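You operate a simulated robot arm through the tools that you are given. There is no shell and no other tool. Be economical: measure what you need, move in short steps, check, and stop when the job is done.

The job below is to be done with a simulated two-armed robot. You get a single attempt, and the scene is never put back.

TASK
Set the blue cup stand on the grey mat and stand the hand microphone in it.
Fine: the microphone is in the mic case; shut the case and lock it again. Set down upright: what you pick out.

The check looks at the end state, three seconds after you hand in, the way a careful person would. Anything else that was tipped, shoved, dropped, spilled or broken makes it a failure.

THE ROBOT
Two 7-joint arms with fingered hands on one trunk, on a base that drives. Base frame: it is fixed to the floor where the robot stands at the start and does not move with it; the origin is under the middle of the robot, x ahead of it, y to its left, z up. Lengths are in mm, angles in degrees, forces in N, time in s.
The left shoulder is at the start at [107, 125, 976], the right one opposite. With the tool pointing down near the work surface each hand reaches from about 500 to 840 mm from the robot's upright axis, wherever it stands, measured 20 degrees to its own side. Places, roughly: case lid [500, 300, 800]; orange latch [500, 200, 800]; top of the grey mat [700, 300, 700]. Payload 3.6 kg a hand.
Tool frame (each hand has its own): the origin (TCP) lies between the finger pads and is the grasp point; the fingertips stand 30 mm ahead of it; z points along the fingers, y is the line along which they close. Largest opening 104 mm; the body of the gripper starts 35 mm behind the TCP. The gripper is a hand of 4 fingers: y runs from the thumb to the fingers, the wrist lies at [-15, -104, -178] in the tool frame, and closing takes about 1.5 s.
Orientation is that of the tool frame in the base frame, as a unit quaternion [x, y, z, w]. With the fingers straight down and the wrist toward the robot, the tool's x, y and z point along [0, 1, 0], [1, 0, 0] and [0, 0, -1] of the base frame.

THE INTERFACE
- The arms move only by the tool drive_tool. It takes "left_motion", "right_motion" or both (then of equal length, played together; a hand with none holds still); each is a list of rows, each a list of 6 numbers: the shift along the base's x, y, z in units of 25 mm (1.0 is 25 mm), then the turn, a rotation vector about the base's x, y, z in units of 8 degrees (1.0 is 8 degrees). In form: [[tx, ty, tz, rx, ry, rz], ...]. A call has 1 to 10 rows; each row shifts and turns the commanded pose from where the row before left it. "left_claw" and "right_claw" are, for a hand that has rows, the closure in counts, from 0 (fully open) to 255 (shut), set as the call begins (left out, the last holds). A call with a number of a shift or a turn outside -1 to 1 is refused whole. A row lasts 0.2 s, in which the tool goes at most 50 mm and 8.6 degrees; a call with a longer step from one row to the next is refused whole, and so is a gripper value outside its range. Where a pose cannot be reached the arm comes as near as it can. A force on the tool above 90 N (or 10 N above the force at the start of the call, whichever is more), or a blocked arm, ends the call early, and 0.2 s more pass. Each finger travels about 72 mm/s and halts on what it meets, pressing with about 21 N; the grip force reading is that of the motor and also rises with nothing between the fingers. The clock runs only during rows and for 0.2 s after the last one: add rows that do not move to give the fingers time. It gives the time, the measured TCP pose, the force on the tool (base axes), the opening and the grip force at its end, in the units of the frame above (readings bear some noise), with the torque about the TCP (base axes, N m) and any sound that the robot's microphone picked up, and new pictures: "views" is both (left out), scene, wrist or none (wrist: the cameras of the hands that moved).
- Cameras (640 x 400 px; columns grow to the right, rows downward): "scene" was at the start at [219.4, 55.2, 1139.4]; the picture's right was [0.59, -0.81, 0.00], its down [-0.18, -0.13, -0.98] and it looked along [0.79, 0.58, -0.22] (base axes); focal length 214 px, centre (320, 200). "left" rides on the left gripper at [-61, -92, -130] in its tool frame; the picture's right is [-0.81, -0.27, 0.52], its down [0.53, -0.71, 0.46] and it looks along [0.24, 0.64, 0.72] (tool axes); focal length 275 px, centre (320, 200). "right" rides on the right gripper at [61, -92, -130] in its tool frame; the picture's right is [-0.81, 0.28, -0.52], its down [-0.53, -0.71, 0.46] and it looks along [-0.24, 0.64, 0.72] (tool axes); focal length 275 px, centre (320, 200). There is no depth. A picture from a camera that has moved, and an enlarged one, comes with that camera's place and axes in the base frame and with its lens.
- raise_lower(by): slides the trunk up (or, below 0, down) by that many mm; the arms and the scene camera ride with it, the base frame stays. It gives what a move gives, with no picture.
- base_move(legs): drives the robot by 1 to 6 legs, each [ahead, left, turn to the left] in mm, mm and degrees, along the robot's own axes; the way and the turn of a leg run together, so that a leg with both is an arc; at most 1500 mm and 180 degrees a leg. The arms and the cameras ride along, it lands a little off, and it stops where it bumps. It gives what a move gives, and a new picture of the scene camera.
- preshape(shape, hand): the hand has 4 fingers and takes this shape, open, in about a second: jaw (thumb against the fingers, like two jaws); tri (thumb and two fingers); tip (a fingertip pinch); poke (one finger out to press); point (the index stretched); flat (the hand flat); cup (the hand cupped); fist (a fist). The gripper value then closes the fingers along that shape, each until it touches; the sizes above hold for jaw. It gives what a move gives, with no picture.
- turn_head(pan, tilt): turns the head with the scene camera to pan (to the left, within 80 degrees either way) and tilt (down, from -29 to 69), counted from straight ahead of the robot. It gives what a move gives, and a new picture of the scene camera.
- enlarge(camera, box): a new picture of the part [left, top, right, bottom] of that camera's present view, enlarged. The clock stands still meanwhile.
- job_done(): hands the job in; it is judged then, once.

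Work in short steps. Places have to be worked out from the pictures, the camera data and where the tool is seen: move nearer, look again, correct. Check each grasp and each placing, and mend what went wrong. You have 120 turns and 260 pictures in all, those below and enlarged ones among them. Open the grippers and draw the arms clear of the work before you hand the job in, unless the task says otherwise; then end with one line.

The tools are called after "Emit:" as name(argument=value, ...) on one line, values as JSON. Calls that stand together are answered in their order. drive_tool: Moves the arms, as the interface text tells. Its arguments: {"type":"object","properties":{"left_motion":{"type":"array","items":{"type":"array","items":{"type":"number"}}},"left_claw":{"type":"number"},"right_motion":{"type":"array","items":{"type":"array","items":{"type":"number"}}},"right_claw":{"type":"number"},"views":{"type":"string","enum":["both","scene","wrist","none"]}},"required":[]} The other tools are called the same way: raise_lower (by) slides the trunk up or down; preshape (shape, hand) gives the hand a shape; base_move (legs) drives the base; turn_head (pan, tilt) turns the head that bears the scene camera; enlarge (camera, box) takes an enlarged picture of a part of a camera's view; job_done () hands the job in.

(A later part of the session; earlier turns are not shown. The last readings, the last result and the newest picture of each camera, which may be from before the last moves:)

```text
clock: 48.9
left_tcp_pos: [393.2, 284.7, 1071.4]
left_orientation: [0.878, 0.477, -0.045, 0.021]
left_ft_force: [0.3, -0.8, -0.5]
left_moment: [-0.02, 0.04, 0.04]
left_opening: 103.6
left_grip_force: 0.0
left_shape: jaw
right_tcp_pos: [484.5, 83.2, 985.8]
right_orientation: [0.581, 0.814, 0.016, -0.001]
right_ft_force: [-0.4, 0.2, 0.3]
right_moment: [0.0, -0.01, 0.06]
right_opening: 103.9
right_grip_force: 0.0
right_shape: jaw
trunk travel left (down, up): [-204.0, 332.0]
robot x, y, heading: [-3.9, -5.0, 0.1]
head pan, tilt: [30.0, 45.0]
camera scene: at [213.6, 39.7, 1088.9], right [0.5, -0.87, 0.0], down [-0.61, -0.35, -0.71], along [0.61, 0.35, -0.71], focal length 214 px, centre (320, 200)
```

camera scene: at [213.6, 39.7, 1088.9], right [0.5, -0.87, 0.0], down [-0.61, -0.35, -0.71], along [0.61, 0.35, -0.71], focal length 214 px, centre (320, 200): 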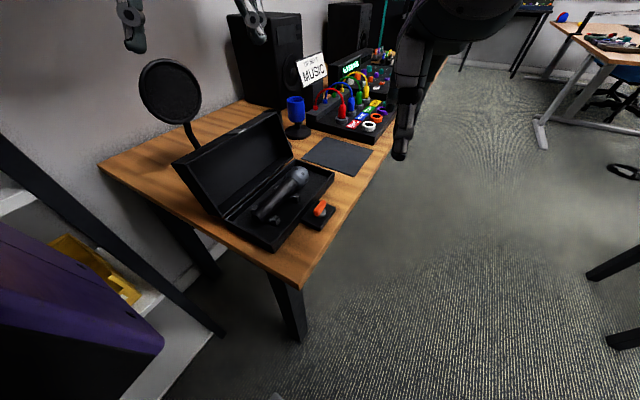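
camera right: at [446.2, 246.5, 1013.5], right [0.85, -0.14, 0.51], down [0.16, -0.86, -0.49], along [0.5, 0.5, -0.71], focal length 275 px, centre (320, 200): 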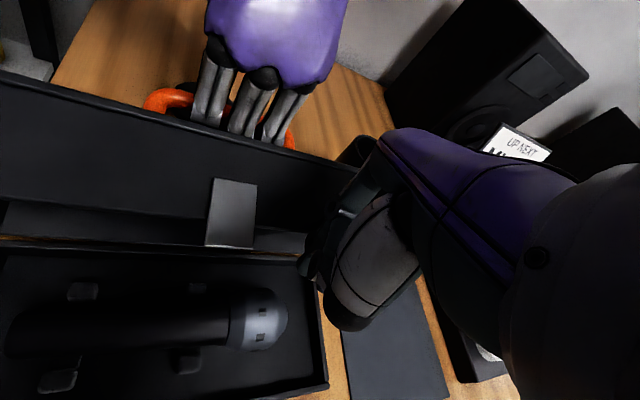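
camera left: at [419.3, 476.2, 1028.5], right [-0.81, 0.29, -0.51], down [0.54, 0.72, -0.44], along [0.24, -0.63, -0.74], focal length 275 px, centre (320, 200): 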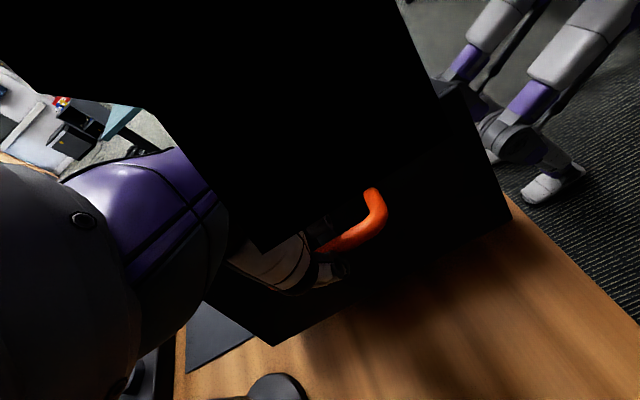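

I square both hands up and retract the right further.

Emit:
drive_tool(left_motion=[[0, -0.2, 0, 0.3, -0.2, 0.8], [0, -0.2, 0, 0.27, -0.22, 0.8], [0, -0.2, 0, 0, 0, 0.85], [0, -0.2, 0, 0, 0, 0.85], [0, -0.2, 0, 0, 0, 0.8], [0, -0.2, 0, 0, 0, 0], [0, 0, 0, 0, 0, 0], [0, 0, 0, 0, 0, 0]], right_motion=[[-0.4, -0.9, 0, -0.19, 0.12, -0.6], [-0.4, -0.9, 0, 0, 0, -0.6], [-0.4, -0.9, 0.2, 0, 0, -0.6], [-0.4, -0.9, 0.2, 0, 0, -0.56], [-0.4, -0.9, 0.2, 0, 0, 0], [-0.4, -0.9, 0.2, 0, 0, 0], [-0.4, -0.9, 0, 0, 0, 0], [-0.3, -0.9, 0, 0, 0, 0]], views="none")

Emit:
base_move(legs=[[0, -480, 0]])

```text
clock: 50.7
left_tcp_pos: [393.3, 254.3, 1070.1]
left_orientation: [0.708, 0.706, 0.002, 0.003]
left_ft_force: [-0.3, -0.1, 0.8]
left_moment: [0.0, -0.04, -0.01]
left_opening: 103.8
left_grip_force: 0.0
left_shape: jaw
right_tcp_pos: [404.4, -97.0, 1005.5]
right_orientation: [0.706, 0.708, 0.0, 0.001]
right_ft_force: [0.5, -0.4, -0.5]
right_moment: [-0.03, 0.01, -0.01]
right_opening: 103.7
right_grip_force: 0.1
right_shape: jaw
trunk travel left (down, up): [-204.0, 332.0]
robot x, y, heading: [-1.0, 1.9, -0.1]
head pan, tilt: [30.0, 45.0]
```

```text
clock: 53.0
left_tcp_pos: [397.0, 101.9, 1070.3]
left_orientation: [0.713, 0.701, 0.003, 0.004]
left_ft_force: [-0.5, 0.0, -0.2]
left_moment: [0.02, -0.02, 0.0]
left_opening: 103.7
left_grip_force: 0.1
left_shape: jaw
right_tcp_pos: [404.8, -251.5, 1005.7]
right_orientation: [0.712, 0.702, 0.001, 0.001]
right_ft_force: [0.3, -0.1, 0.4]
right_moment: [0.0, 0.01, 0.01]
right_opening: 103.7
right_grip_force: 0.1
right_shape: jaw
trunk travel left (down, up): [-204.0, 332.0]
robot x, y, heading: [-1.4, -152.5, -0.6]
head pan, tilt: [30.0, 45.0]
stopped in leg 1: the robot was blocked; the commanded pose is now the measured one
camera scene: at [214.6, -111.7, 1088.8], right [0.49, -0.87, 0.0], down [-0.62, -0.35, -0.71], along [0.62, 0.34, -0.71], focal length 214 px, centre (320, 200)
```

scene: 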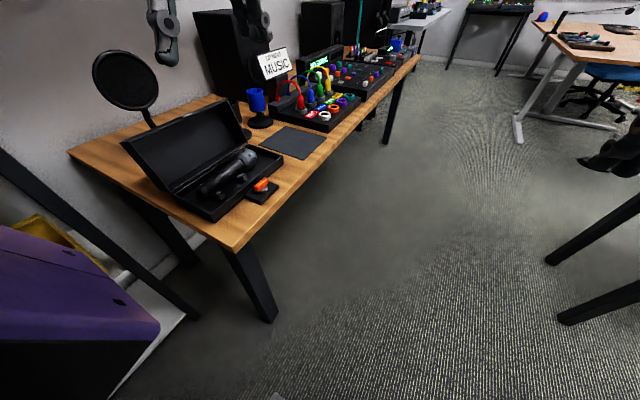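

Blocked after 152 mm to the right: there is something with black legs there. I look to the right.

Emit:
turn_head(pan=-60, tilt=50)

Emit:
drive_tool(right_motion=[[0, 0, 0, 0, 0, 0], [0, 0, 0, 0, 0, 0]], views="scene")

```text
clock: 54.6
left_tcp_pos: [395.6, 104.3, 1068.3]
left_orientation: [0.713, 0.701, 0.003, 0.005]
left_ft_force: [0.4, 0.3, -0.7]
left_moment: [0.0, 0.0, -0.01]
left_opening: 103.8
left_grip_force: 0.0
left_shape: jaw
right_tcp_pos: [405.8, -249.7, 1006.0]
right_orientation: [0.712, 0.702, -0.002, 0.002]
right_ft_force: [-0.2, 1.0, 0.0]
right_moment: [0.01, 0.02, -0.02]
right_opening: 103.9
right_grip_force: 0.0
right_shape: jaw
trunk travel left (down, up): [-204.0, 332.0]
robot x, y, heading: [-5.6, -159.4, -0.8]
head pan, tilt: [-60.0, 50.0]
camera scene: at [223.0, -157.0, 1086.1], right [-0.09, -1.0, 0.01], down [-0.73, 0.07, -0.68], along [0.68, -0.07, -0.73], focal length 214 px, centre (320, 200)
```

scene: 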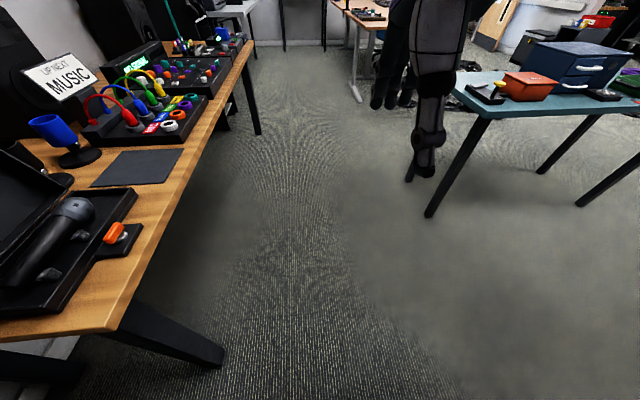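

```text
clock: 55.2
left_tcp_pos: [396.4, 104.3, 1068.9]
left_orientation: [0.713, 0.701, 0.003, 0.005]
left_ft_force: [0.0, -0.1, -0.9]
left_moment: [0.03, 0.02, 0.0]
left_opening: 104.0
left_grip_force: 0.0
left_shape: jaw
right_tcp_pos: [406.2, -249.9, 1006.3]
right_orientation: [0.712, 0.702, -0.002, 0.002]
right_ft_force: [-0.6, 0.7, -0.6]
right_moment: [0.02, -0.01, 0.04]
right_opening: 103.7
right_grip_force: 0.1
right_shape: jaw
trunk travel left (down, up): [-204.0, 332.0]
robot x, y, heading: [2.6, -154.9, -0.4]
head pan, tilt: [-60.0, 50.0]
camera scene: at [222.9, -157.0, 1086.1], right [-0.1, -1.0, 0.01], down [-0.73, 0.07, -0.68], along [0.68, -0.07, -0.73], focal length 214 px, centre (320, 200)
```

scene: 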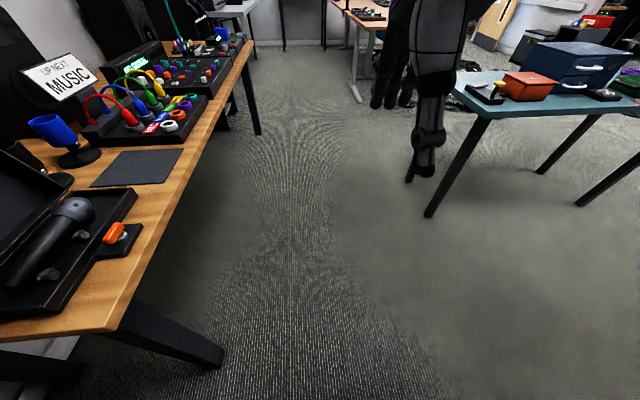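

The head seems not to have turned all the way. I repeat with pan -80 to see what stands to my right.

Emit:
turn_head(pan=-80, tilt=40)

```text
clock: 56.0
left_tcp_pos: [395.7, 104.4, 1068.7]
left_orientation: [0.714, 0.7, 0.003, 0.004]
left_ft_force: [-0.5, 0.8, -0.8]
left_moment: [-0.02, -0.04, 0.01]
left_opening: 103.6
left_grip_force: 0.0
left_shape: jaw
right_tcp_pos: [404.3, -249.8, 1008.0]
right_orientation: [0.711, 0.704, 0.001, 0.002]
right_ft_force: [-0.1, -0.6, -0.3]
right_moment: [0.0, -0.03, -0.04]
right_opening: 103.8
right_grip_force: 0.1
right_shape: jaw
trunk travel left (down, up): [-204.0, 332.0]
robot x, y, heading: [-1.4, -149.9, -0.5]
head pan, tilt: [-80.0, 40.0]
camera scene: at [225.1, -157.2, 1090.0], right [-0.1, -1.0, 0.01], down [-0.69, 0.06, -0.72], along [0.71, -0.07, -0.7], focal length 214 px, centre (320, 200)
```

scene: 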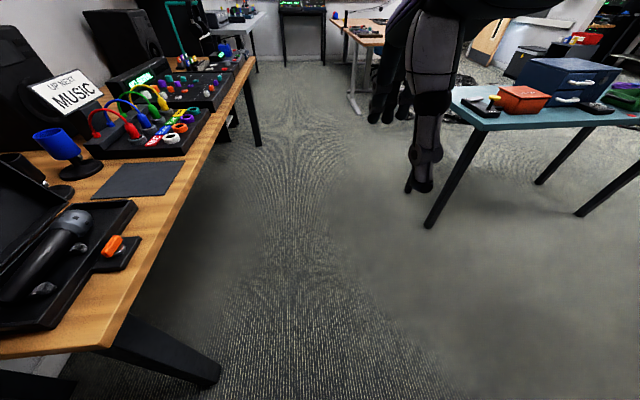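

The head is stopped by my own arm, but the floor ahead and to the right (from x about 250 on) is clearly free. I drive ahead a little first.

Emit:
base_move(legs=[[250, 0, 0]])

```text
clock: 57.8
left_tcp_pos: [644.3, 93.9, 1070.1]
left_orientation: [0.714, 0.701, 0.005, 0.002]
left_ft_force: [0.8, 0.0, 0.0]
left_moment: [0.02, 0.01, 0.0]
left_opening: 103.7
left_grip_force: 0.3
left_shape: jaw
right_tcp_pos: [651.4, -257.1, 1006.1]
right_orientation: [0.711, 0.703, 0.003, 0.0]
right_ft_force: [0.0, 0.4, -0.8]
right_moment: [-0.01, 0.01, 0.01]
right_opening: 103.4
right_grip_force: 0.0
right_shape: jaw
trunk travel left (down, up): [-204.0, 332.0]
robot x, y, heading: [247.1, -156.3, -0.6]
head pan, tilt: [-80.0, 40.0]
camera scene: at [472.9, -166.2, 1090.8], right [-0.1, -1.0, 0.0], down [-0.69, 0.07, -0.72], along [0.72, -0.07, -0.69], focal length 214 px, centre (320, 200)
```

scene: 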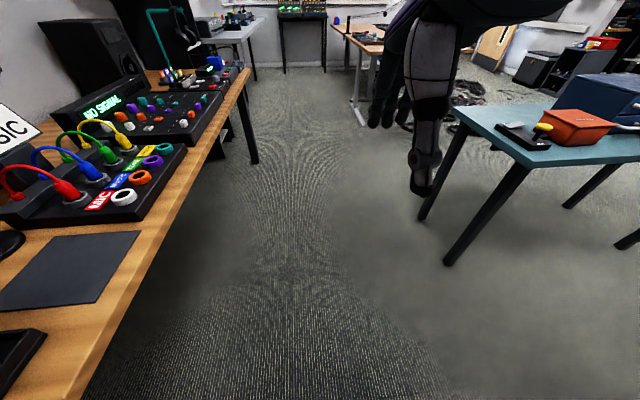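

Clear lane. I now go right 240 then ahead 400.

Emit:
base_move(legs=[[0, -240, 0], [390, 0, 0]])

```text
clock: 62.5
left_tcp_pos: [1020.9, -137.7, 1069.9]
left_orientation: [0.709, 0.705, 0.005, 0.002]
left_ft_force: [0.8, -0.2, 0.4]
left_moment: [0.0, -0.01, 0.01]
left_opening: 103.9
left_grip_force: 0.0
left_shape: jaw
right_tcp_pos: [1034.8, -490.8, 1008.2]
right_orientation: [0.707, 0.707, 0.004, 0.0]
right_ft_force: [0.1, 0.8, 0.0]
right_moment: [-0.02, 0.02, 0.0]
right_opening: 103.8
right_grip_force: 0.1
right_shape: jaw
trunk travel left (down, up): [-204.0, 332.0]
robot x, y, heading: [627.1, -392.0, 0.2]
head pan, tilt: [-80.0, 40.0]
camera scene: at [854.5, -401.8, 1092.1], right [-0.09, -1.0, 0.0], down [-0.68, 0.06, -0.73], along [0.73, -0.07, -0.68], focal length 214 px, centre (320, 200)
```

scene: 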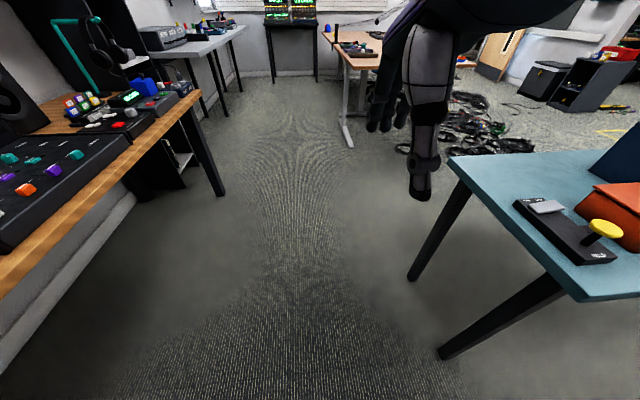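

I turn left 90° in place to face the table's right side, and recentre the head.

Emit:
base_move(legs=[[0, 0, 90]])

Emit:
turn_head(pan=0, tilt=45)

```text
clock: 66.8
left_tcp_pos: [361.0, -8.6, 1070.7]
left_orientation: [-0.01, 1.0, 0.005, -0.001]
left_ft_force: [0.4, 0.5, 0.0]
left_moment: [0.04, -0.01, 0.02]
left_opening: 103.5
left_grip_force: 0.1
left_shape: jaw
right_tcp_pos: [713.5, 15.3, 1007.3]
right_orientation: [-0.011, 1.0, 0.003, -0.004]
right_ft_force: [0.6, -0.7, -0.7]
right_moment: [-0.01, -0.01, 0.01]
right_opening: 103.8
right_grip_force: 0.0
right_shape: jaw
trunk travel left (down, up): [-204.0, 332.0]
robot x, y, heading: [628.0, -399.5, 91.2]
head pan, tilt: [-80.0, 40.0]
camera scene: at [629.3, -167.2, 1093.1], right [1.0, -0.07, 0.0], down [-0.05, -0.67, -0.74], along [0.05, 0.74, -0.67], focal length 214 px, centre (320, 200)
```

scene: 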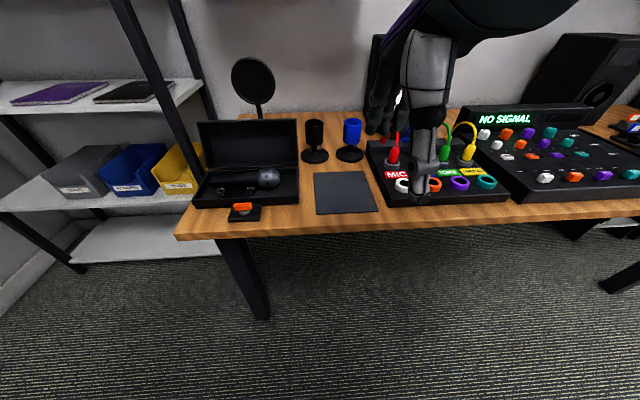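

```text
clock: 68.4
left_tcp_pos: [361.2, -8.2, 1069.4]
left_orientation: [-0.01, 1.0, 0.005, -0.003]
left_ft_force: [1.3, -0.1, -1.0]
left_moment: [-0.02, -0.01, 0.04]
left_opening: 103.8
left_grip_force: 0.1
left_shape: jaw
right_tcp_pos: [713.2, 13.8, 1006.8]
right_orientation: [-0.011, 1.0, 0.003, -0.002]
right_ft_force: [0.4, 0.5, 0.0]
right_moment: [0.03, 0.01, -0.01]
right_opening: 103.6
right_grip_force: 0.1
right_shape: jaw
trunk travel left (down, up): [-204.0, 332.0]
robot x, y, heading: [623.9, -398.6, 91.3]
head pan, tilt: [0.0, 45.0]
camera scene: at [621.5, -169.2, 1088.9], right [1.0, 0.03, 0.0], down [0.02, -0.71, -0.71], along [-0.02, 0.71, -0.71], focal length 214 px, centre (320, 200)
```

scene: 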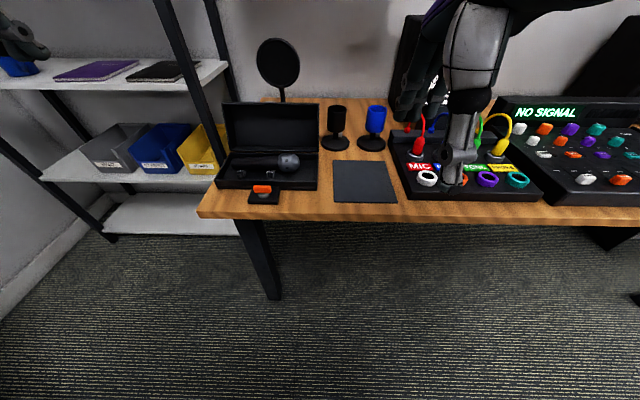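

I now face the table's right side with everything in view: mat x 645–797, y 178–355; blue stand about (770,450), black about (652,448). I drive ahead 140 mm.

Emit:
base_move(legs=[[140, 0, -1.2]])

Emit:
enlarge(camera="scene", box=[200, 20, 480, 260])

Emit:
enlarge(camera="right", box=[0, 0, 420, 262])

```text
clock: 69.7
left_tcp_pos: [366.8, 140.6, 1070.5]
left_orientation: [0.0, 1.0, 0.005, -0.002]
left_ft_force: [0.5, 0.5, -0.6]
left_moment: [0.0, -0.01, -0.02]
left_opening: 103.6
left_grip_force: 0.2
left_shape: jaw
right_tcp_pos: [718.6, 154.5, 1008.1]
right_orientation: [-0.003, 1.0, 0.002, -0.003]
right_ft_force: [0.2, -0.3, -0.6]
right_moment: [-0.01, 0.0, 0.01]
right_opening: 104.0
right_grip_force: 0.0
right_shape: jaw
trunk travel left (down, up): [-204.0, 332.0]
robot x, y, heading: [622.3, -251.2, 90.3]
head pan, tilt: [0.0, 45.0]
camera scene: at [623.8, -27.3, 1088.7], right [1.0, 0.01, 0.0], down [0.0, -0.71, -0.71], along [0.0, 0.71, -0.71], focal length 214 px, centre (320, 200)
```

scene: 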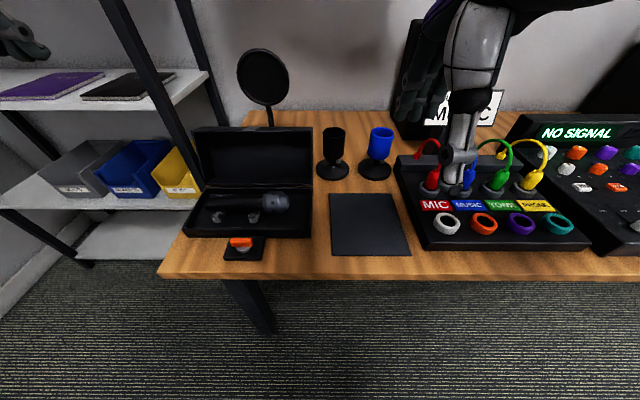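

```text
1.67 times, centred on (340, 140) of scene
camera zoom: at [623.8, -27.3, 1088.7], right [1.0, 0.01, 0.0], down [0.0, -0.71, -0.71], along [0.0, 0.71, -0.71], focal length 358 px, centre (287, 300)
```

zoom: 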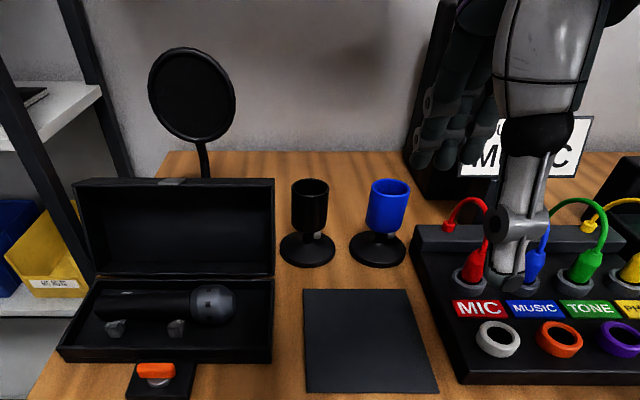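

```text
1.52 times, centred on (210, 131) of right
camera zoom: at [660.2, 62.3, 1137.1], right [0.81, 0.28, 0.51], down [0.53, -0.71, -0.46], along [0.24, 0.65, -0.72], focal length 420 px, centre (488, 305)
```

zoom: 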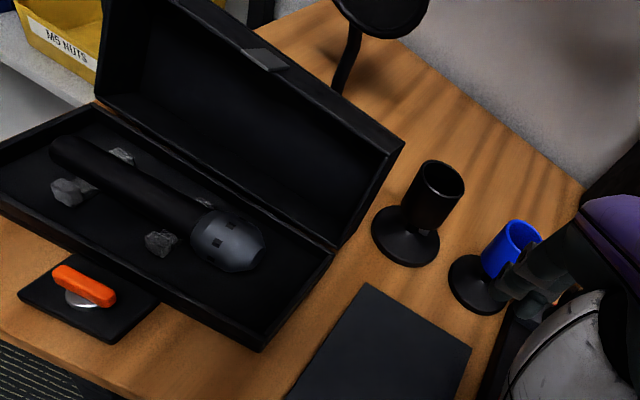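

I look closer at the two stands, since the cups may be tilted on their bases.

Emit:
enlarge(camera="scene", box=[305, 110, 415, 190])

Emit:
enlarge(camera="right", box=[230, 90, 370, 220])

Emit:
enlarge(camera="left", box=[0, 0, 640, 400])

```text
5.00 times, centred on (360, 150) of scene
camera zoom: at [623.8, -27.3, 1088.7], right [1.0, 0.01, 0.0], down [0.0, -0.71, -0.71], along [0.0, 0.71, -0.71], focal length 1072 px, centre (120, 450)
```

zoom: 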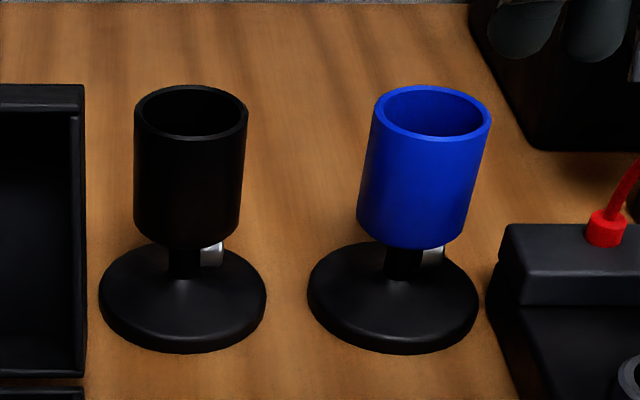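

```text
3.08 times, centred on (300, 155) of right
camera zoom: at [660.2, 62.3, 1137.1], right [0.81, 0.28, 0.51], down [0.53, -0.71, -0.46], along [0.24, 0.65, -0.72], focal length 847 px, centre (382, 338)
```

zoom: 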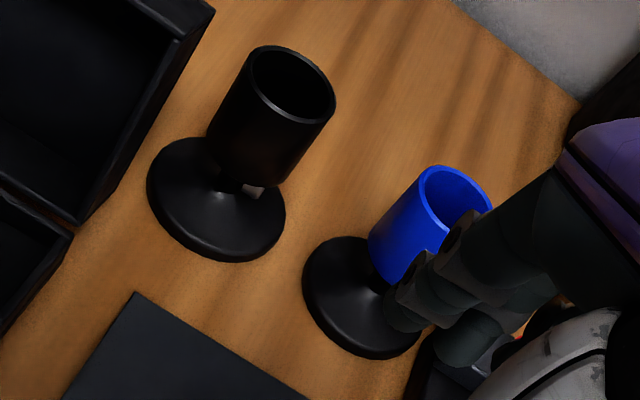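

```text
1.00 times, centred on (320, 200) of left (not enlarged: the box is as wide or as high as the picture)
camera zoom: at [427.1, 45.2, 1199.7], right [0.81, -0.27, -0.52], down [-0.53, -0.71, -0.46], along [-0.25, 0.65, -0.72], focal length 275 px, centre (320, 200)
```

zoom: 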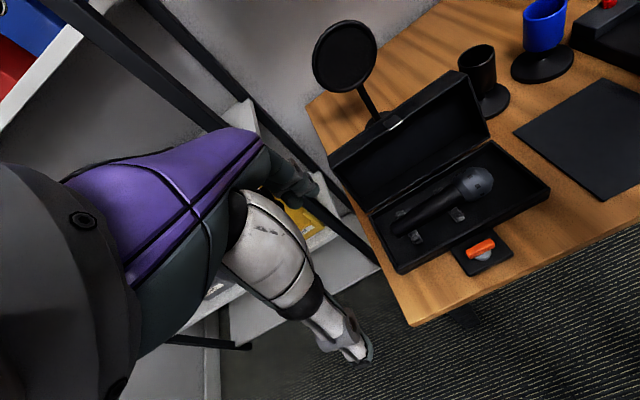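

The stands are upright; the blue cup is 53 mm wide, z 787–847, centred at about (770,440). I bring the right hand over it.

Emit:
drive_tool(right_motion=[[0.2, 0.95, 0, 0, 0, 0], [0.2, 0.95, 0, 0, 0, 0], [0.2, 0.95, 0, 0, 0, 0], [0.2, 0.95, 0, 0, 0, 0], [0.2, 0.95, 0, 0, 0, 0], [0.2, 0.95, 0, 0, 0, 0], [0.2, 0.95, 0, 0, 0, 0], [0.2, 0.95, 0, 0, 0, 0], [0.2, 0.95, 0, 0, 0, 0], [0.2, 0.95, 0, 0, 0, 0]], right_claw=0, views="none")

Emit:
drive_tool(right_motion=[[0, 0.95, -0.5, 0, 0, 0], [0, 0.95, -0.5, 0, 0, 0], [0, 0, -0.6, 0, 0, 0], [0, 0, 0, 0, 0, 0]], views="both")

Emit:
enlarge(camera="scene", box=[305, 50, 445, 190])

```text
clock: 71.9
left_tcp_pos: [367.0, 138.8, 1070.3]
left_orientation: [0.0, 1.0, 0.006, -0.002]
left_ft_force: [-0.1, 0.7, -0.1]
left_moment: [-0.02, 0.03, -0.01]
left_opening: 103.7
left_grip_force: 0.0
left_shape: jaw
right_tcp_pos: [767.7, 393.3, 1008.8]
right_orientation: [-0.003, 1.0, 0.004, -0.003]
right_ft_force: [0.7, -0.3, -0.9]
right_moment: [0.02, 0.02, 0.0]
right_opening: 104.2
right_grip_force: 0.1
right_shape: jaw
trunk travel left (down, up): [-204.0, 332.0]
robot x, y, heading: [623.7, -252.8, 90.0]
head pan, tilt: [0.0, 45.0]
```

```text
clock: 72.9
left_tcp_pos: [367.0, 138.8, 1070.4]
left_orientation: [0.0, 1.0, 0.006, -0.002]
left_ft_force: [-0.5, -0.7, 0.6]
left_moment: [-0.03, 0.02, 0.02]
left_opening: 103.6
left_grip_force: 0.0
left_shape: jaw
right_tcp_pos: [768.9, 439.6, 968.0]
right_orientation: [-0.003, 1.0, 0.004, -0.003]
right_ft_force: [0.0, 1.0, -0.9]
right_moment: [-0.01, 0.01, 0.0]
right_opening: 103.8
right_grip_force: 0.0
right_shape: jaw
trunk travel left (down, up): [-204.0, 332.0]
robot x, y, heading: [627.8, -254.7, 90.2]
head pan, tilt: [0.0, 45.0]
camera scene: at [623.7, -28.0, 1088.9], right [1.0, 0.01, 0.0], down [0.0, -0.71, -0.71], along [0.0, 0.71, -0.71], focal length 214 px, centre (320, 200)
camera right: at [709.9, 347.0, 1097.6], right [0.81, 0.28, 0.51], down [0.53, -0.71, -0.46], along [0.24, 0.65, -0.72], focal length 275 px, centre (320, 200)
```

scene: 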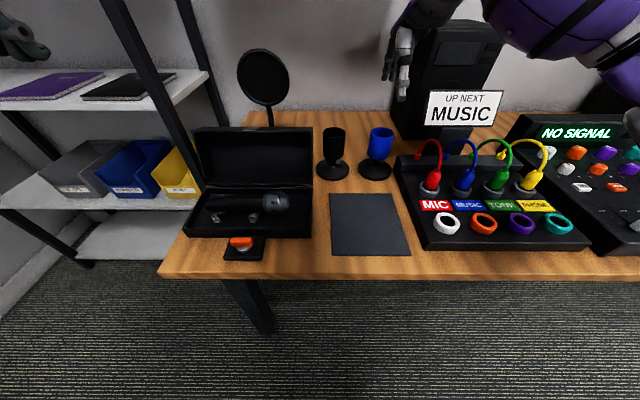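
right: 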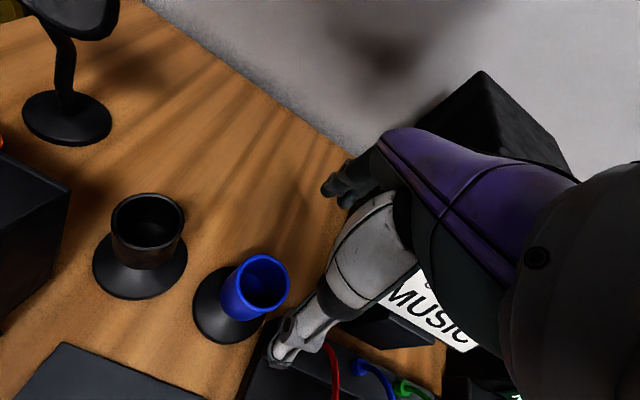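

```text
2.86 times, centred on (375, 120) of scene
camera zoom: at [623.7, -28.0, 1088.9], right [1.0, 0.01, 0.0], down [0.0, -0.71, -0.71], along [0.0, 0.71, -0.71], focal length 613 px, centre (163, 429)
```

zoom: 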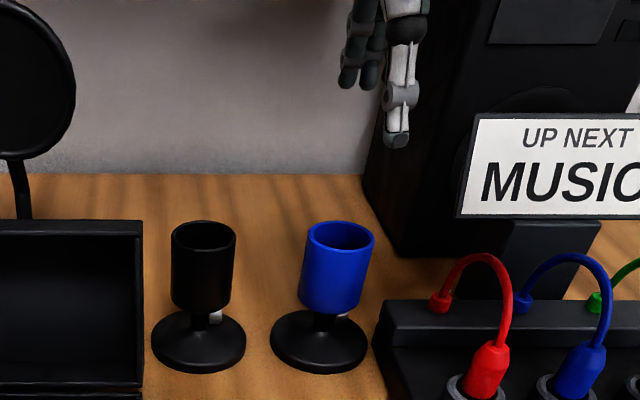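

From the wrist camera the cup centre is (772,446). I adjust and lower over it to TCP z 828.

Emit:
drive_tool(right_motion=[[0.12, 0.24, -0.8, 0, 0, 0], [0, 0, -0.9, 0, 0, 0], [0, 0, -0.9, 0, 0, 0], [0, 0, -0.9, 0, 0, 0], [0, 0, 0, 0, 0, 0]], views="wrist")

Emit:
enlarge(camera="scene", box=[305, 80, 445, 190])

```text
clock: 74.1
left_tcp_pos: [367.3, 138.5, 1069.9]
left_orientation: [0.0, 1.0, 0.006, -0.002]
left_ft_force: [-0.3, 0.7, -0.5]
left_moment: [0.01, -0.01, -0.03]
left_opening: 103.7
left_grip_force: 0.1
left_shape: jaw
right_tcp_pos: [772.4, 445.7, 880.7]
right_orientation: [-0.003, 1.0, 0.003, -0.004]
right_ft_force: [0.3, 0.5, 0.1]
right_moment: [-0.01, -0.02, 0.02]
right_opening: 104.0
right_grip_force: 0.0
right_shape: jaw
trunk travel left (down, up): [-204.0, 332.0]
robot x, y, heading: [628.0, -253.6, 90.4]
head pan, tilt: [0.0, 45.0]
camera right: at [712.4, 352.7, 1009.6], right [0.81, 0.28, 0.51], down [0.53, -0.71, -0.46], along [0.24, 0.65, -0.72], focal length 275 px, centre (320, 200)
```

right: 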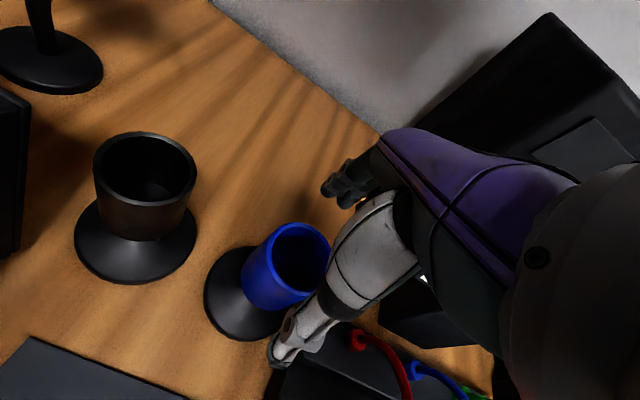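

```text
3.64 times, centred on (375, 135) of scene
camera zoom: at [623.8, -28.1, 1088.9], right [1.0, 0.01, 0.0], down [0.0, -0.71, -0.71], along [0.0, 0.71, -0.71], focal length 780 px, centre (120, 436)
```

zoom: 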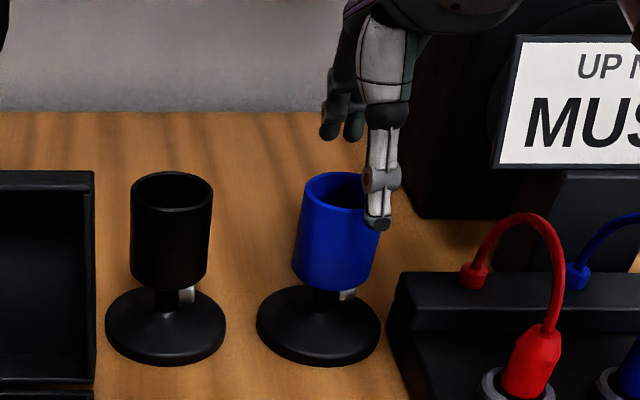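

Thumb and fingers straddle the cup. I lower the last 52 mm.

Emit:
drive_tool(right_motion=[[-0.12, 0, -0.7, 0, 0, 0], [0, 0, -0.7, 0, 0, 0], [0, 0, -0.7, 0, 0, 0], [0, 0, 0, 0, 0, 0]], views="wrist")

Emit:
enlarge(camera="scene", box=[305, 80, 445, 190])

```text
clock: 75.1
left_tcp_pos: [365.9, 139.6, 1069.8]
left_orientation: [0.0, 1.0, 0.005, -0.002]
left_ft_force: [0.3, 0.2, 0.4]
left_moment: [0.01, 0.0, -0.03]
left_opening: 103.8
left_grip_force: 0.2
left_shape: jaw
right_tcp_pos: [767.0, 445.5, 827.3]
right_orientation: [-0.003, 1.0, 0.004, -0.003]
right_ft_force: [-0.8, 0.5, -0.4]
right_moment: [0.0, 0.01, 0.0]
right_opening: 104.1
right_grip_force: 0.1
right_shape: jaw
trunk travel left (down, up): [-204.0, 332.0]
robot x, y, heading: [622.8, -257.1, 90.1]
head pan, tilt: [0.0, 45.0]
camera right: at [708.6, 353.7, 957.7], right [0.81, 0.28, 0.51], down [0.53, -0.71, -0.46], along [0.24, 0.65, -0.72], focal length 275 px, centre (320, 200)
```

right: 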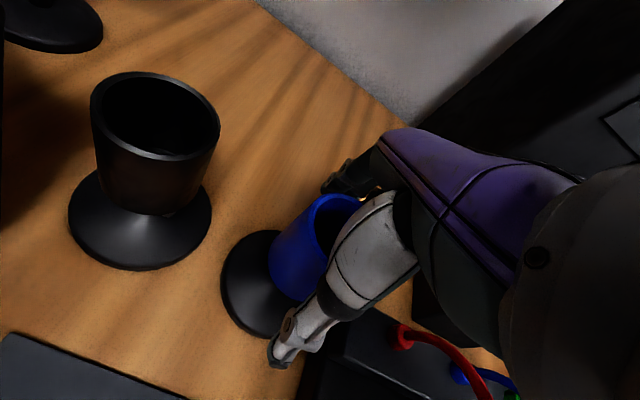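

```text
3.64 times, centred on (375, 135) of scene
camera zoom: at [623.8, -28.1, 1088.9], right [1.0, 0.01, 0.0], down [0.0, -0.71, -0.71], along [0.0, 0.71, -0.71], focal length 780 px, centre (120, 436)
```

zoom: 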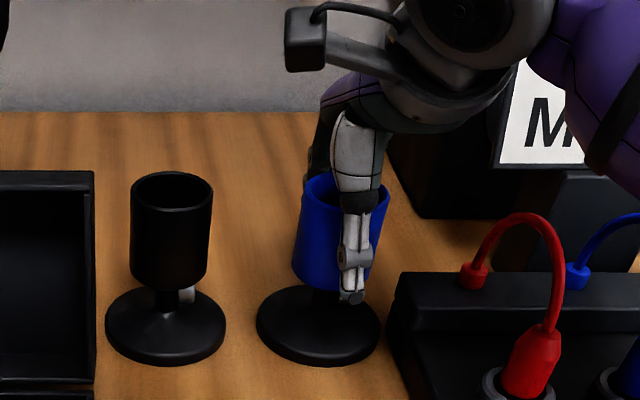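

The cup is between thumb and fingers. I close.

Emit:
drive_tool(right_motion=[[-0.1, 0, 0, 0, 0, 0], [0, 0, 0, 0, 0, 0], [0, 0, 0, 0, 0, 0], [0, 0, 0, 0, 0, 0], [0, 0, 0, 0, 0, 0], [0, 0, 0, 0, 0, 0], [0, 0, 0, 0, 0, 0]], right_claw=255, views="wrist")

Emit:
enlarge(camera="scene", box=[305, 80, 445, 190])

```text
clock: 76.7
left_tcp_pos: [366.9, 137.7, 1069.6]
left_orientation: [0.0, 1.0, 0.006, -0.003]
left_ft_force: [-0.1, 0.0, -0.1]
left_moment: [0.0, 0.01, -0.03]
left_opening: 103.5
left_grip_force: 0.0
left_shape: jaw
right_tcp_pos: [765.7, 446.8, 827.2]
right_orientation: [-0.002, 1.0, 0.002, -0.004]
right_ft_force: [-0.2, -0.6, -0.6]
right_moment: [0.0, 0.04, 0.0]
right_opening: 44.8
right_grip_force: 20.7
right_shape: jaw
trunk travel left (down, up): [-204.0, 332.0]
robot x, y, heading: [624.1, -251.0, 90.4]
head pan, tilt: [0.0, 45.0]
camera right: at [706.6, 353.5, 957.3], right [0.81, 0.28, 0.51], down [0.53, -0.71, -0.46], along [0.24, 0.65, -0.72], focal length 275 px, centre (320, 200)
```

right: 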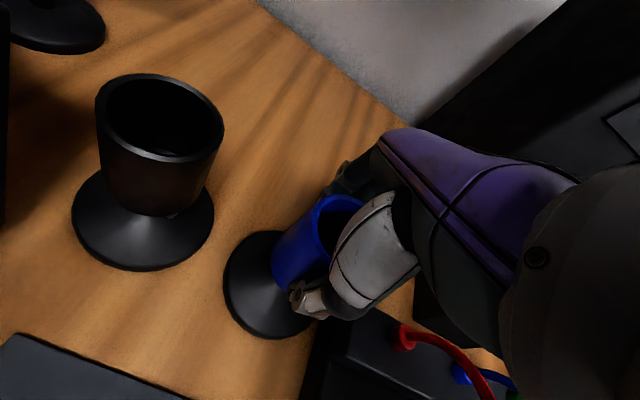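

```text
3.64 times, centred on (375, 135) of scene
camera zoom: at [623.8, -28.0, 1088.8], right [1.0, 0.01, 0.0], down [0.0, -0.71, -0.71], along [0.0, 0.71, -0.71], focal length 780 px, centre (120, 436)
```

zoom: 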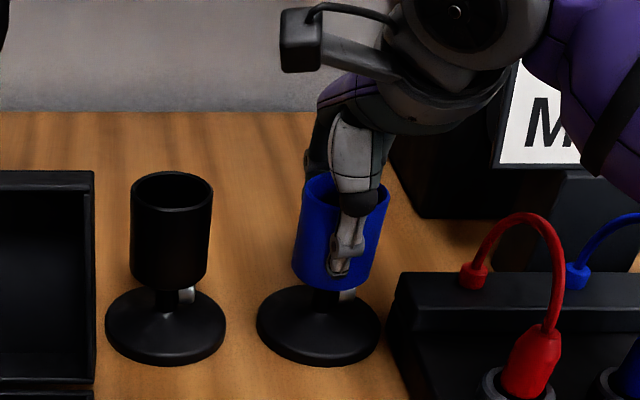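

Held (opening 45, 21 N). I lift 30 mm and check that it hangs straight.

Emit:
drive_tool(right_motion=[[0, 0, 0.4, 0, 0, 0], [0, 0, 0.4, 0, 0, 0], [0, 0, 0.5, 0, 0, 0], [0, 0, 0, 0, 0, 0]], views="none")

Emit:
enlarge(camera="scene", box=[305, 80, 445, 190])

```text
clock: 77.7
left_tcp_pos: [366.1, 138.8, 1069.7]
left_orientation: [0.0, 1.0, 0.005, -0.002]
left_ft_force: [0.5, -0.2, -0.8]
left_moment: [0.01, 0.01, -0.04]
left_opening: 103.7
left_grip_force: 0.2
left_shape: jaw
right_tcp_pos: [767.6, 445.9, 858.7]
right_orientation: [-0.002, 1.0, 0.003, -0.003]
right_ft_force: [0.2, -0.7, -5.2]
right_moment: [0.0, 0.0, 0.0]
right_opening: 45.0
right_grip_force: 21.1
right_shape: jaw
trunk travel left (down, up): [-204.0, 332.0]
robot x, y, heading: [624.6, -255.1, 90.7]
head pan, tilt: [0.0, 45.0]
```

```text
3.64 times, centred on (375, 135) of scene
camera zoom: at [623.9, -27.5, 1088.7], right [1.0, 0.01, 0.0], down [0.0, -0.71, -0.71], along [0.0, 0.71, -0.71], focal length 780 px, centre (120, 436)
```

zoom: 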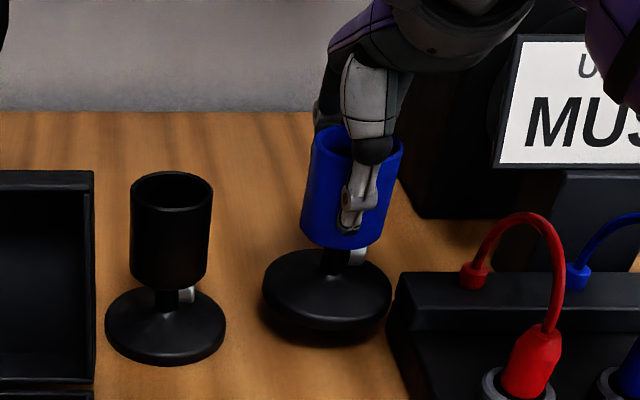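

It hangs upright (5 N). I lift a bit more and carry it over the mat centre at TCP (728,265).

Emit:
drive_tool(right_motion=[[0, 0, 0.6, 0, 0, 0], [-0.2, -0.9, 0.2, 0, 0, 0], [-0.2, -0.9, 0, 0, 0, 0], [-0.2, -0.9, 0, 0, 0, 0], [-0.2, -0.9, 0, 0, 0, 0], [-0.2, -0.9, 0, 0, 0, 0], [-0.2, -0.9, 0, 0, 0, 0], [-0.2, -0.9, 0, 0, 0, 0], [-0.2, -0.9, -0.4, 0, 0, 0], [0, 0, -0.5, 0, 0, 0]], views="scene")

Emit:
enlarge(camera="scene", box=[290, 120, 430, 270])

```text
clock: 79.9
left_tcp_pos: [366.8, 139.5, 1070.7]
left_orientation: [0.0, 1.0, 0.005, -0.002]
left_ft_force: [1.2, 0.6, 0.0]
left_moment: [0.01, -0.01, 0.02]
left_opening: 103.7
left_grip_force: 0.0
left_shape: jaw
right_tcp_pos: [726.5, 265.1, 857.2]
right_orientation: [-0.003, 1.0, 0.004, -0.003]
right_ft_force: [0.2, -0.3, -5.3]
right_moment: [0.0, 0.02, -0.02]
right_opening: 44.8
right_grip_force: 21.1
right_shape: jaw
trunk travel left (down, up): [-204.0, 332.0]
robot x, y, heading: [626.7, -251.3, 90.0]
head pan, tilt: [0.0, 45.0]
camera scene: at [623.9, -27.5, 1088.7], right [1.0, 0.01, 0.0], down [0.0, -0.71, -0.71], along [0.0, 0.71, -0.71], focal length 214 px, centre (320, 200)
```

scene: 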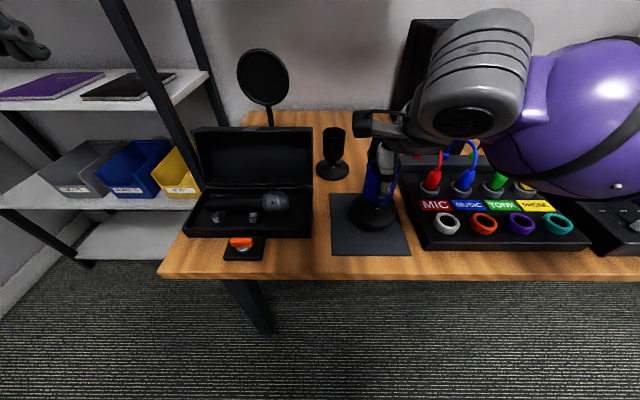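

```text
2.67 times, centred on (360, 195) of scene
camera zoom: at [623.9, -27.5, 1088.7], right [1.0, 0.01, 0.0], down [0.0, -0.71, -0.71], along [0.0, 0.71, -0.71], focal length 572 px, centre (213, 213)
```

zoom: 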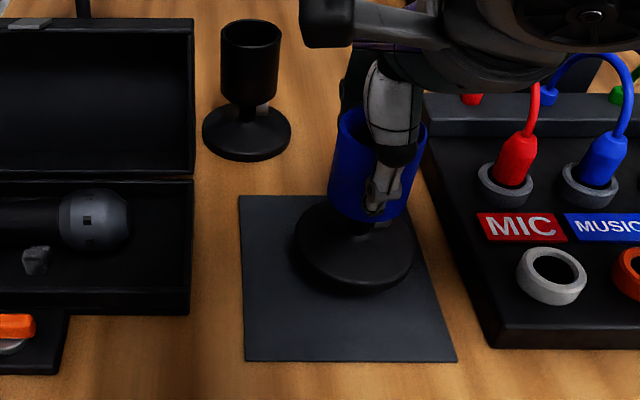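

Well within the mat. I lower it until it touches.

Emit:
drive_tool(right_motion=[[0, 0, -0.5, 0, 0, 0], [0, 0, -0.4, 0, 0, 0], [0, 0, -0.15, 0, 0, 0], [0, 0, -0.12, 0, 0, 0], [0, 0, 0, 0, 0, 0]], views="none")

Emit:
enlarge(camera="scene", box=[290, 120, 430, 270])

```text
clock: 81.1
left_tcp_pos: [365.2, 136.9, 1071.3]
left_orientation: [0.001, 1.0, 0.005, -0.002]
left_ft_force: [0.0, 0.0, -0.6]
left_moment: [-0.02, -0.03, -0.02]
left_opening: 103.5
left_grip_force: 0.1
left_shape: jaw
right_tcp_pos: [727.3, 265.6, 831.4]
right_orientation: [-0.002, 1.0, 0.006, -0.004]
right_ft_force: [-0.1, -2.4, 9.9]
right_moment: [-0.08, -0.04, 0.0]
right_opening: 45.0
right_grip_force: 20.9
right_shape: jaw
trunk travel left (down, up): [-204.0, 332.0]
robot x, y, heading: [626.1, -257.8, 90.4]
head pan, tilt: [0.0, 45.0]
```

```text
2.67 times, centred on (360, 195) of scene
camera zoom: at [623.6, -28.9, 1089.2], right [1.0, 0.01, 0.0], down [0.0, -0.71, -0.71], along [0.0, 0.71, -0.71], focal length 572 px, centre (213, 213)
```

zoom: 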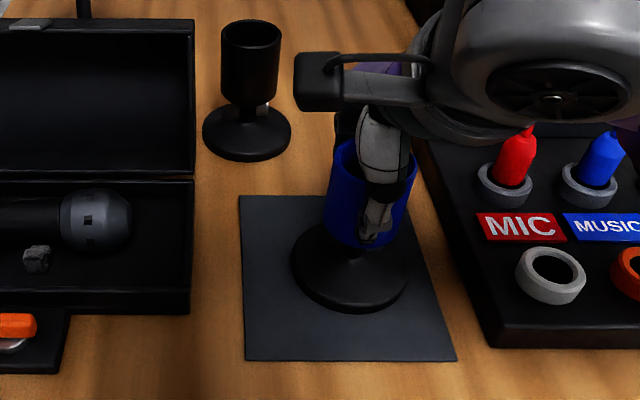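

Touched down. I open the hand, then rise straight up.

Emit:
drive_tool(right_motion=[[0, 0, 0.08, 0, 0, 0], [0, 0, 0, 0, 0, 0], [0, 0, 0, 0, 0, 0], [0, 0, 0, 0, 0, 0], [0, 0, 0, 0, 0, 0], [0, 0, 0, 0, 0, 0]], right_claw=0, views="none")

Emit:
drive_tool(right_motion=[[0, 0, 0.7, 0, 0, 0], [0, 0, 0.8, 0, 0, 0], [0, 0, 1, 0, 0, 0], [0, 0, 1, 0, 0, 0], [0, 0, 1, 0, 0, 0], [0.5, -0.5, 1, 0, 0, 0], [1, -0.5, 0.5, 0, 0, 0], [1, -0.5, 0, 0, 0, 0], [1, -0.5, 0, 0, 0, 0], [1, -0.5, 0, 0, 0, 0]], views="scene")

Emit:
enlarge(camera="scene", box=[170, 110, 430, 270])

```text
clock: 82.5
left_tcp_pos: [368.2, 138.4, 1071.3]
left_orientation: [0.001, 1.0, 0.005, -0.002]
left_ft_force: [0.2, -0.3, 0.0]
left_moment: [-0.02, -0.01, 0.0]
left_opening: 103.8
left_grip_force: 0.1
left_shape: jaw
right_tcp_pos: [726.6, 264.5, 830.4]
right_orientation: [-0.003, 1.0, 0.004, -0.004]
right_ft_force: [-0.5, -0.3, 0.0]
right_moment: [0.01, -0.02, 0.0]
right_opening: 103.4
right_grip_force: 0.0
right_shape: jaw
trunk travel left (down, up): [-204.0, 332.0]
robot x, y, heading: [621.8, -251.8, 90.2]
head pan, tilt: [0.0, 45.0]
```

```text
clock: 84.7
left_tcp_pos: [367.0, 138.1, 1069.9]
left_orientation: [0.0, 1.0, 0.005, -0.001]
left_ft_force: [-0.3, -0.3, 0.6]
left_moment: [0.01, -0.01, -0.02]
left_opening: 103.7
left_grip_force: 0.0
left_shape: jaw
right_tcp_pos: [840.9, 200.2, 980.2]
right_orientation: [-0.002, 1.0, 0.004, -0.003]
right_ft_force: [-0.1, 0.1, -0.1]
right_moment: [0.01, -0.03, 0.01]
right_opening: 103.8
right_grip_force: 0.1
right_shape: jaw
trunk travel left (down, up): [-204.0, 332.0]
robot x, y, heading: [626.5, -255.1, 90.1]
head pan, tilt: [0.0, 45.0]
camera scene: at [624.1, -28.3, 1088.9], right [1.0, 0.01, 0.0], down [0.0, -0.71, -0.71], along [0.0, 0.71, -0.71], focal length 214 px, centre (320, 200)
```

scene: 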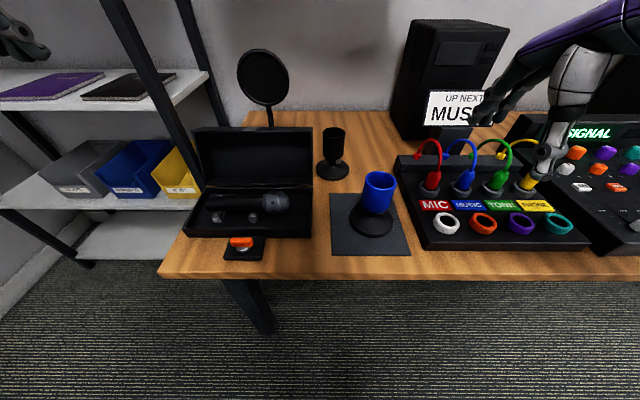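

```text
2.46 times, centred on (300, 190) of scene
camera zoom: at [624.1, -28.3, 1088.9], right [1.0, 0.01, 0.0], down [0.0, -0.71, -0.71], along [0.0, 0.71, -0.71], focal length 528 px, centre (369, 225)
```

zoom: 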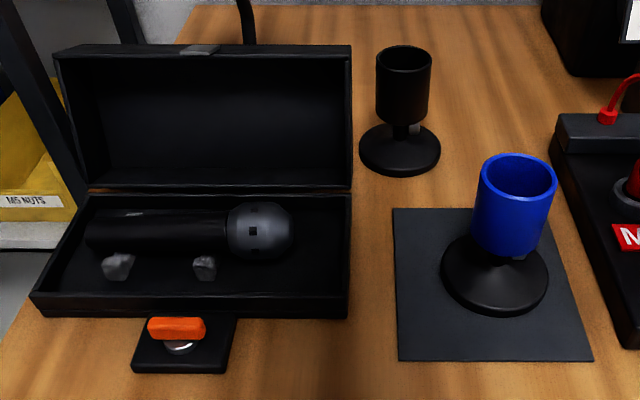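

The blue stand is upright on the mat, cup centre (729,263), rim z about 849. For the microphone I back off 60 mm for arm room, then bring the left hand over its head end (about x 522, y 287).

Emit:
base_move(legs=[[-60, 0, 0]])

Emit:
drive_tool(left_motion=[[0.7, 0.9, -0.3, 0, 0, 0], [0.7, 0.9, -0.3, 0, 0, 0], [0.7, 0.9, -0.3, 0, 0, 0], [0.7, 0.9, -0.3, 0, 0, 0], [0.7, 0.9, -0.3, 0, 0, 0], [0.7, 0.9, -0.3, 0, 0, 0], [0.7, 0.9, -0.3, 0, 0, 0], [0.7, 0.9, -0.3, 0, 0, 0], [0.6, 0.9, -0.3, 0, 0, 0], [0, 0, 0, 0, 0, 0]], right_motion=[[0, -0.6, 0.3, 0, 0, 0], [0, -0.6, 0.3, 0, 0, 0], [0, -0.6, 0.3, 0, 0, 0], [0, -0.6, 0.3, 0, 0, 0], [0, 0, 0, 0, 0, 0], [0, 0, 0, 0, 0, 0], [0, 0, 0, 0, 0, 0], [0, 0, 0, 0, 0, 0], [0, 0, 0, 0, 0, 0], [0, 0, 0, 0, 0, 0]], views="both")

```text
clock: 85.7
left_tcp_pos: [367.2, 77.2, 1071.7]
left_orientation: [0.0, 1.0, 0.005, -0.002]
left_ft_force: [0.2, -0.2, 0.2]
left_moment: [0.05, 0.0, 0.01]
left_opening: 103.6
left_grip_force: 0.1
left_shape: jaw
right_tcp_pos: [839.8, 139.8, 981.0]
right_orientation: [-0.002, 1.0, 0.004, -0.003]
right_ft_force: [-0.2, -0.6, 1.0]
right_moment: [0.03, 0.0, 0.0]
right_opening: 103.6
right_grip_force: 0.1
right_shape: jaw
trunk travel left (down, up): [-204.0, 332.0]
robot x, y, heading: [622.3, -312.5, 90.1]
head pan, tilt: [0.0, 45.0]
camera scene: at [624.1, -88.9, 1089.1], right [1.0, 0.01, 0.0], down [0.0, -0.71, -0.71], along [0.0, 0.71, -0.71], focal length 214 px, centre (320, 200)
```

scene: 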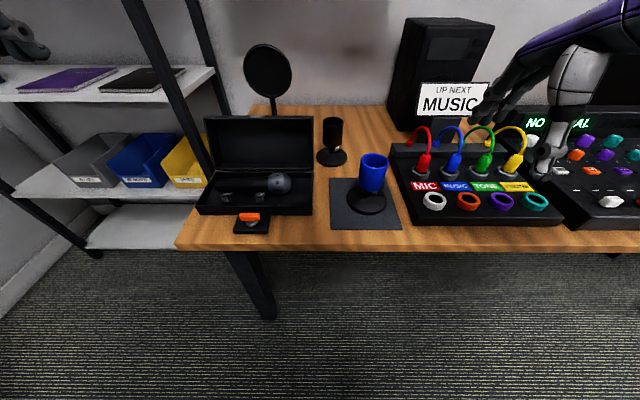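

```text
clock: 87.9
left_tcp_pos: [520.1, 280.4, 1001.7]
left_orientation: [0.0, 1.0, 0.005, -0.001]
left_ft_force: [1.3, 0.3, 0.1]
left_moment: [-0.03, 0.0, -0.03]
left_opening: 103.6
left_grip_force: 0.1
left_shape: jaw
right_tcp_pos: [839.9, 79.4, 1009.4]
right_orientation: [-0.003, 1.0, 0.004, -0.004]
right_ft_force: [-0.6, -0.7, -0.6]
right_moment: [0.01, 0.01, 0.0]
right_opening: 103.5
right_grip_force: 0.1
right_shape: jaw
trunk travel left (down, up): [-204.0, 332.0]
robot x, y, heading: [627.6, -312.1, 90.4]
head pan, tilt: [0.0, 45.0]
camera scene: at [624.1, -88.5, 1089.0], right [1.0, 0.01, 0.0], down [0.0, -0.71, -0.71], along [0.0, 0.71, -0.71], focal length 214 px, centre (320, 200)
camera right: at [781.3, -12.1, 1139.5], right [0.81, 0.28, 0.51], down [0.53, -0.71, -0.46], along [0.24, 0.65, -0.72], focal length 275 px, centre (320, 200)
camera left: at [581.4, 186.5, 1131.5], right [0.81, -0.27, -0.52], down [-0.53, -0.71, -0.46], along [-0.25, 0.65, -0.72], focal length 275 px, centre (320, 200)
```

scene: 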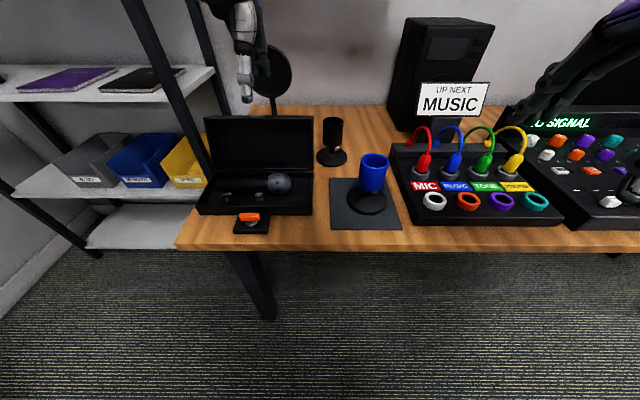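
right: 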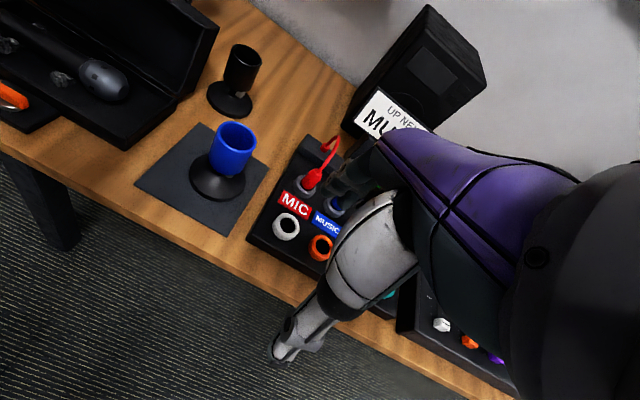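
left: 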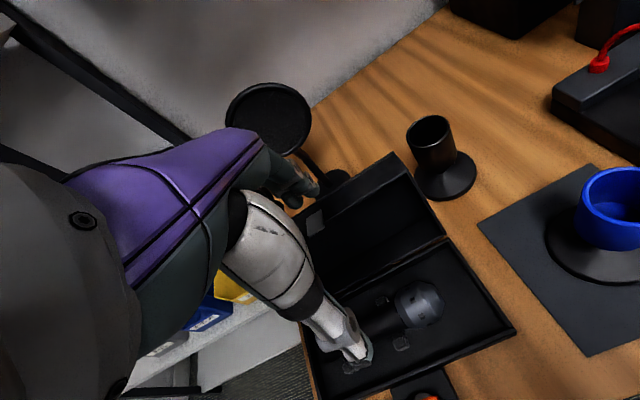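

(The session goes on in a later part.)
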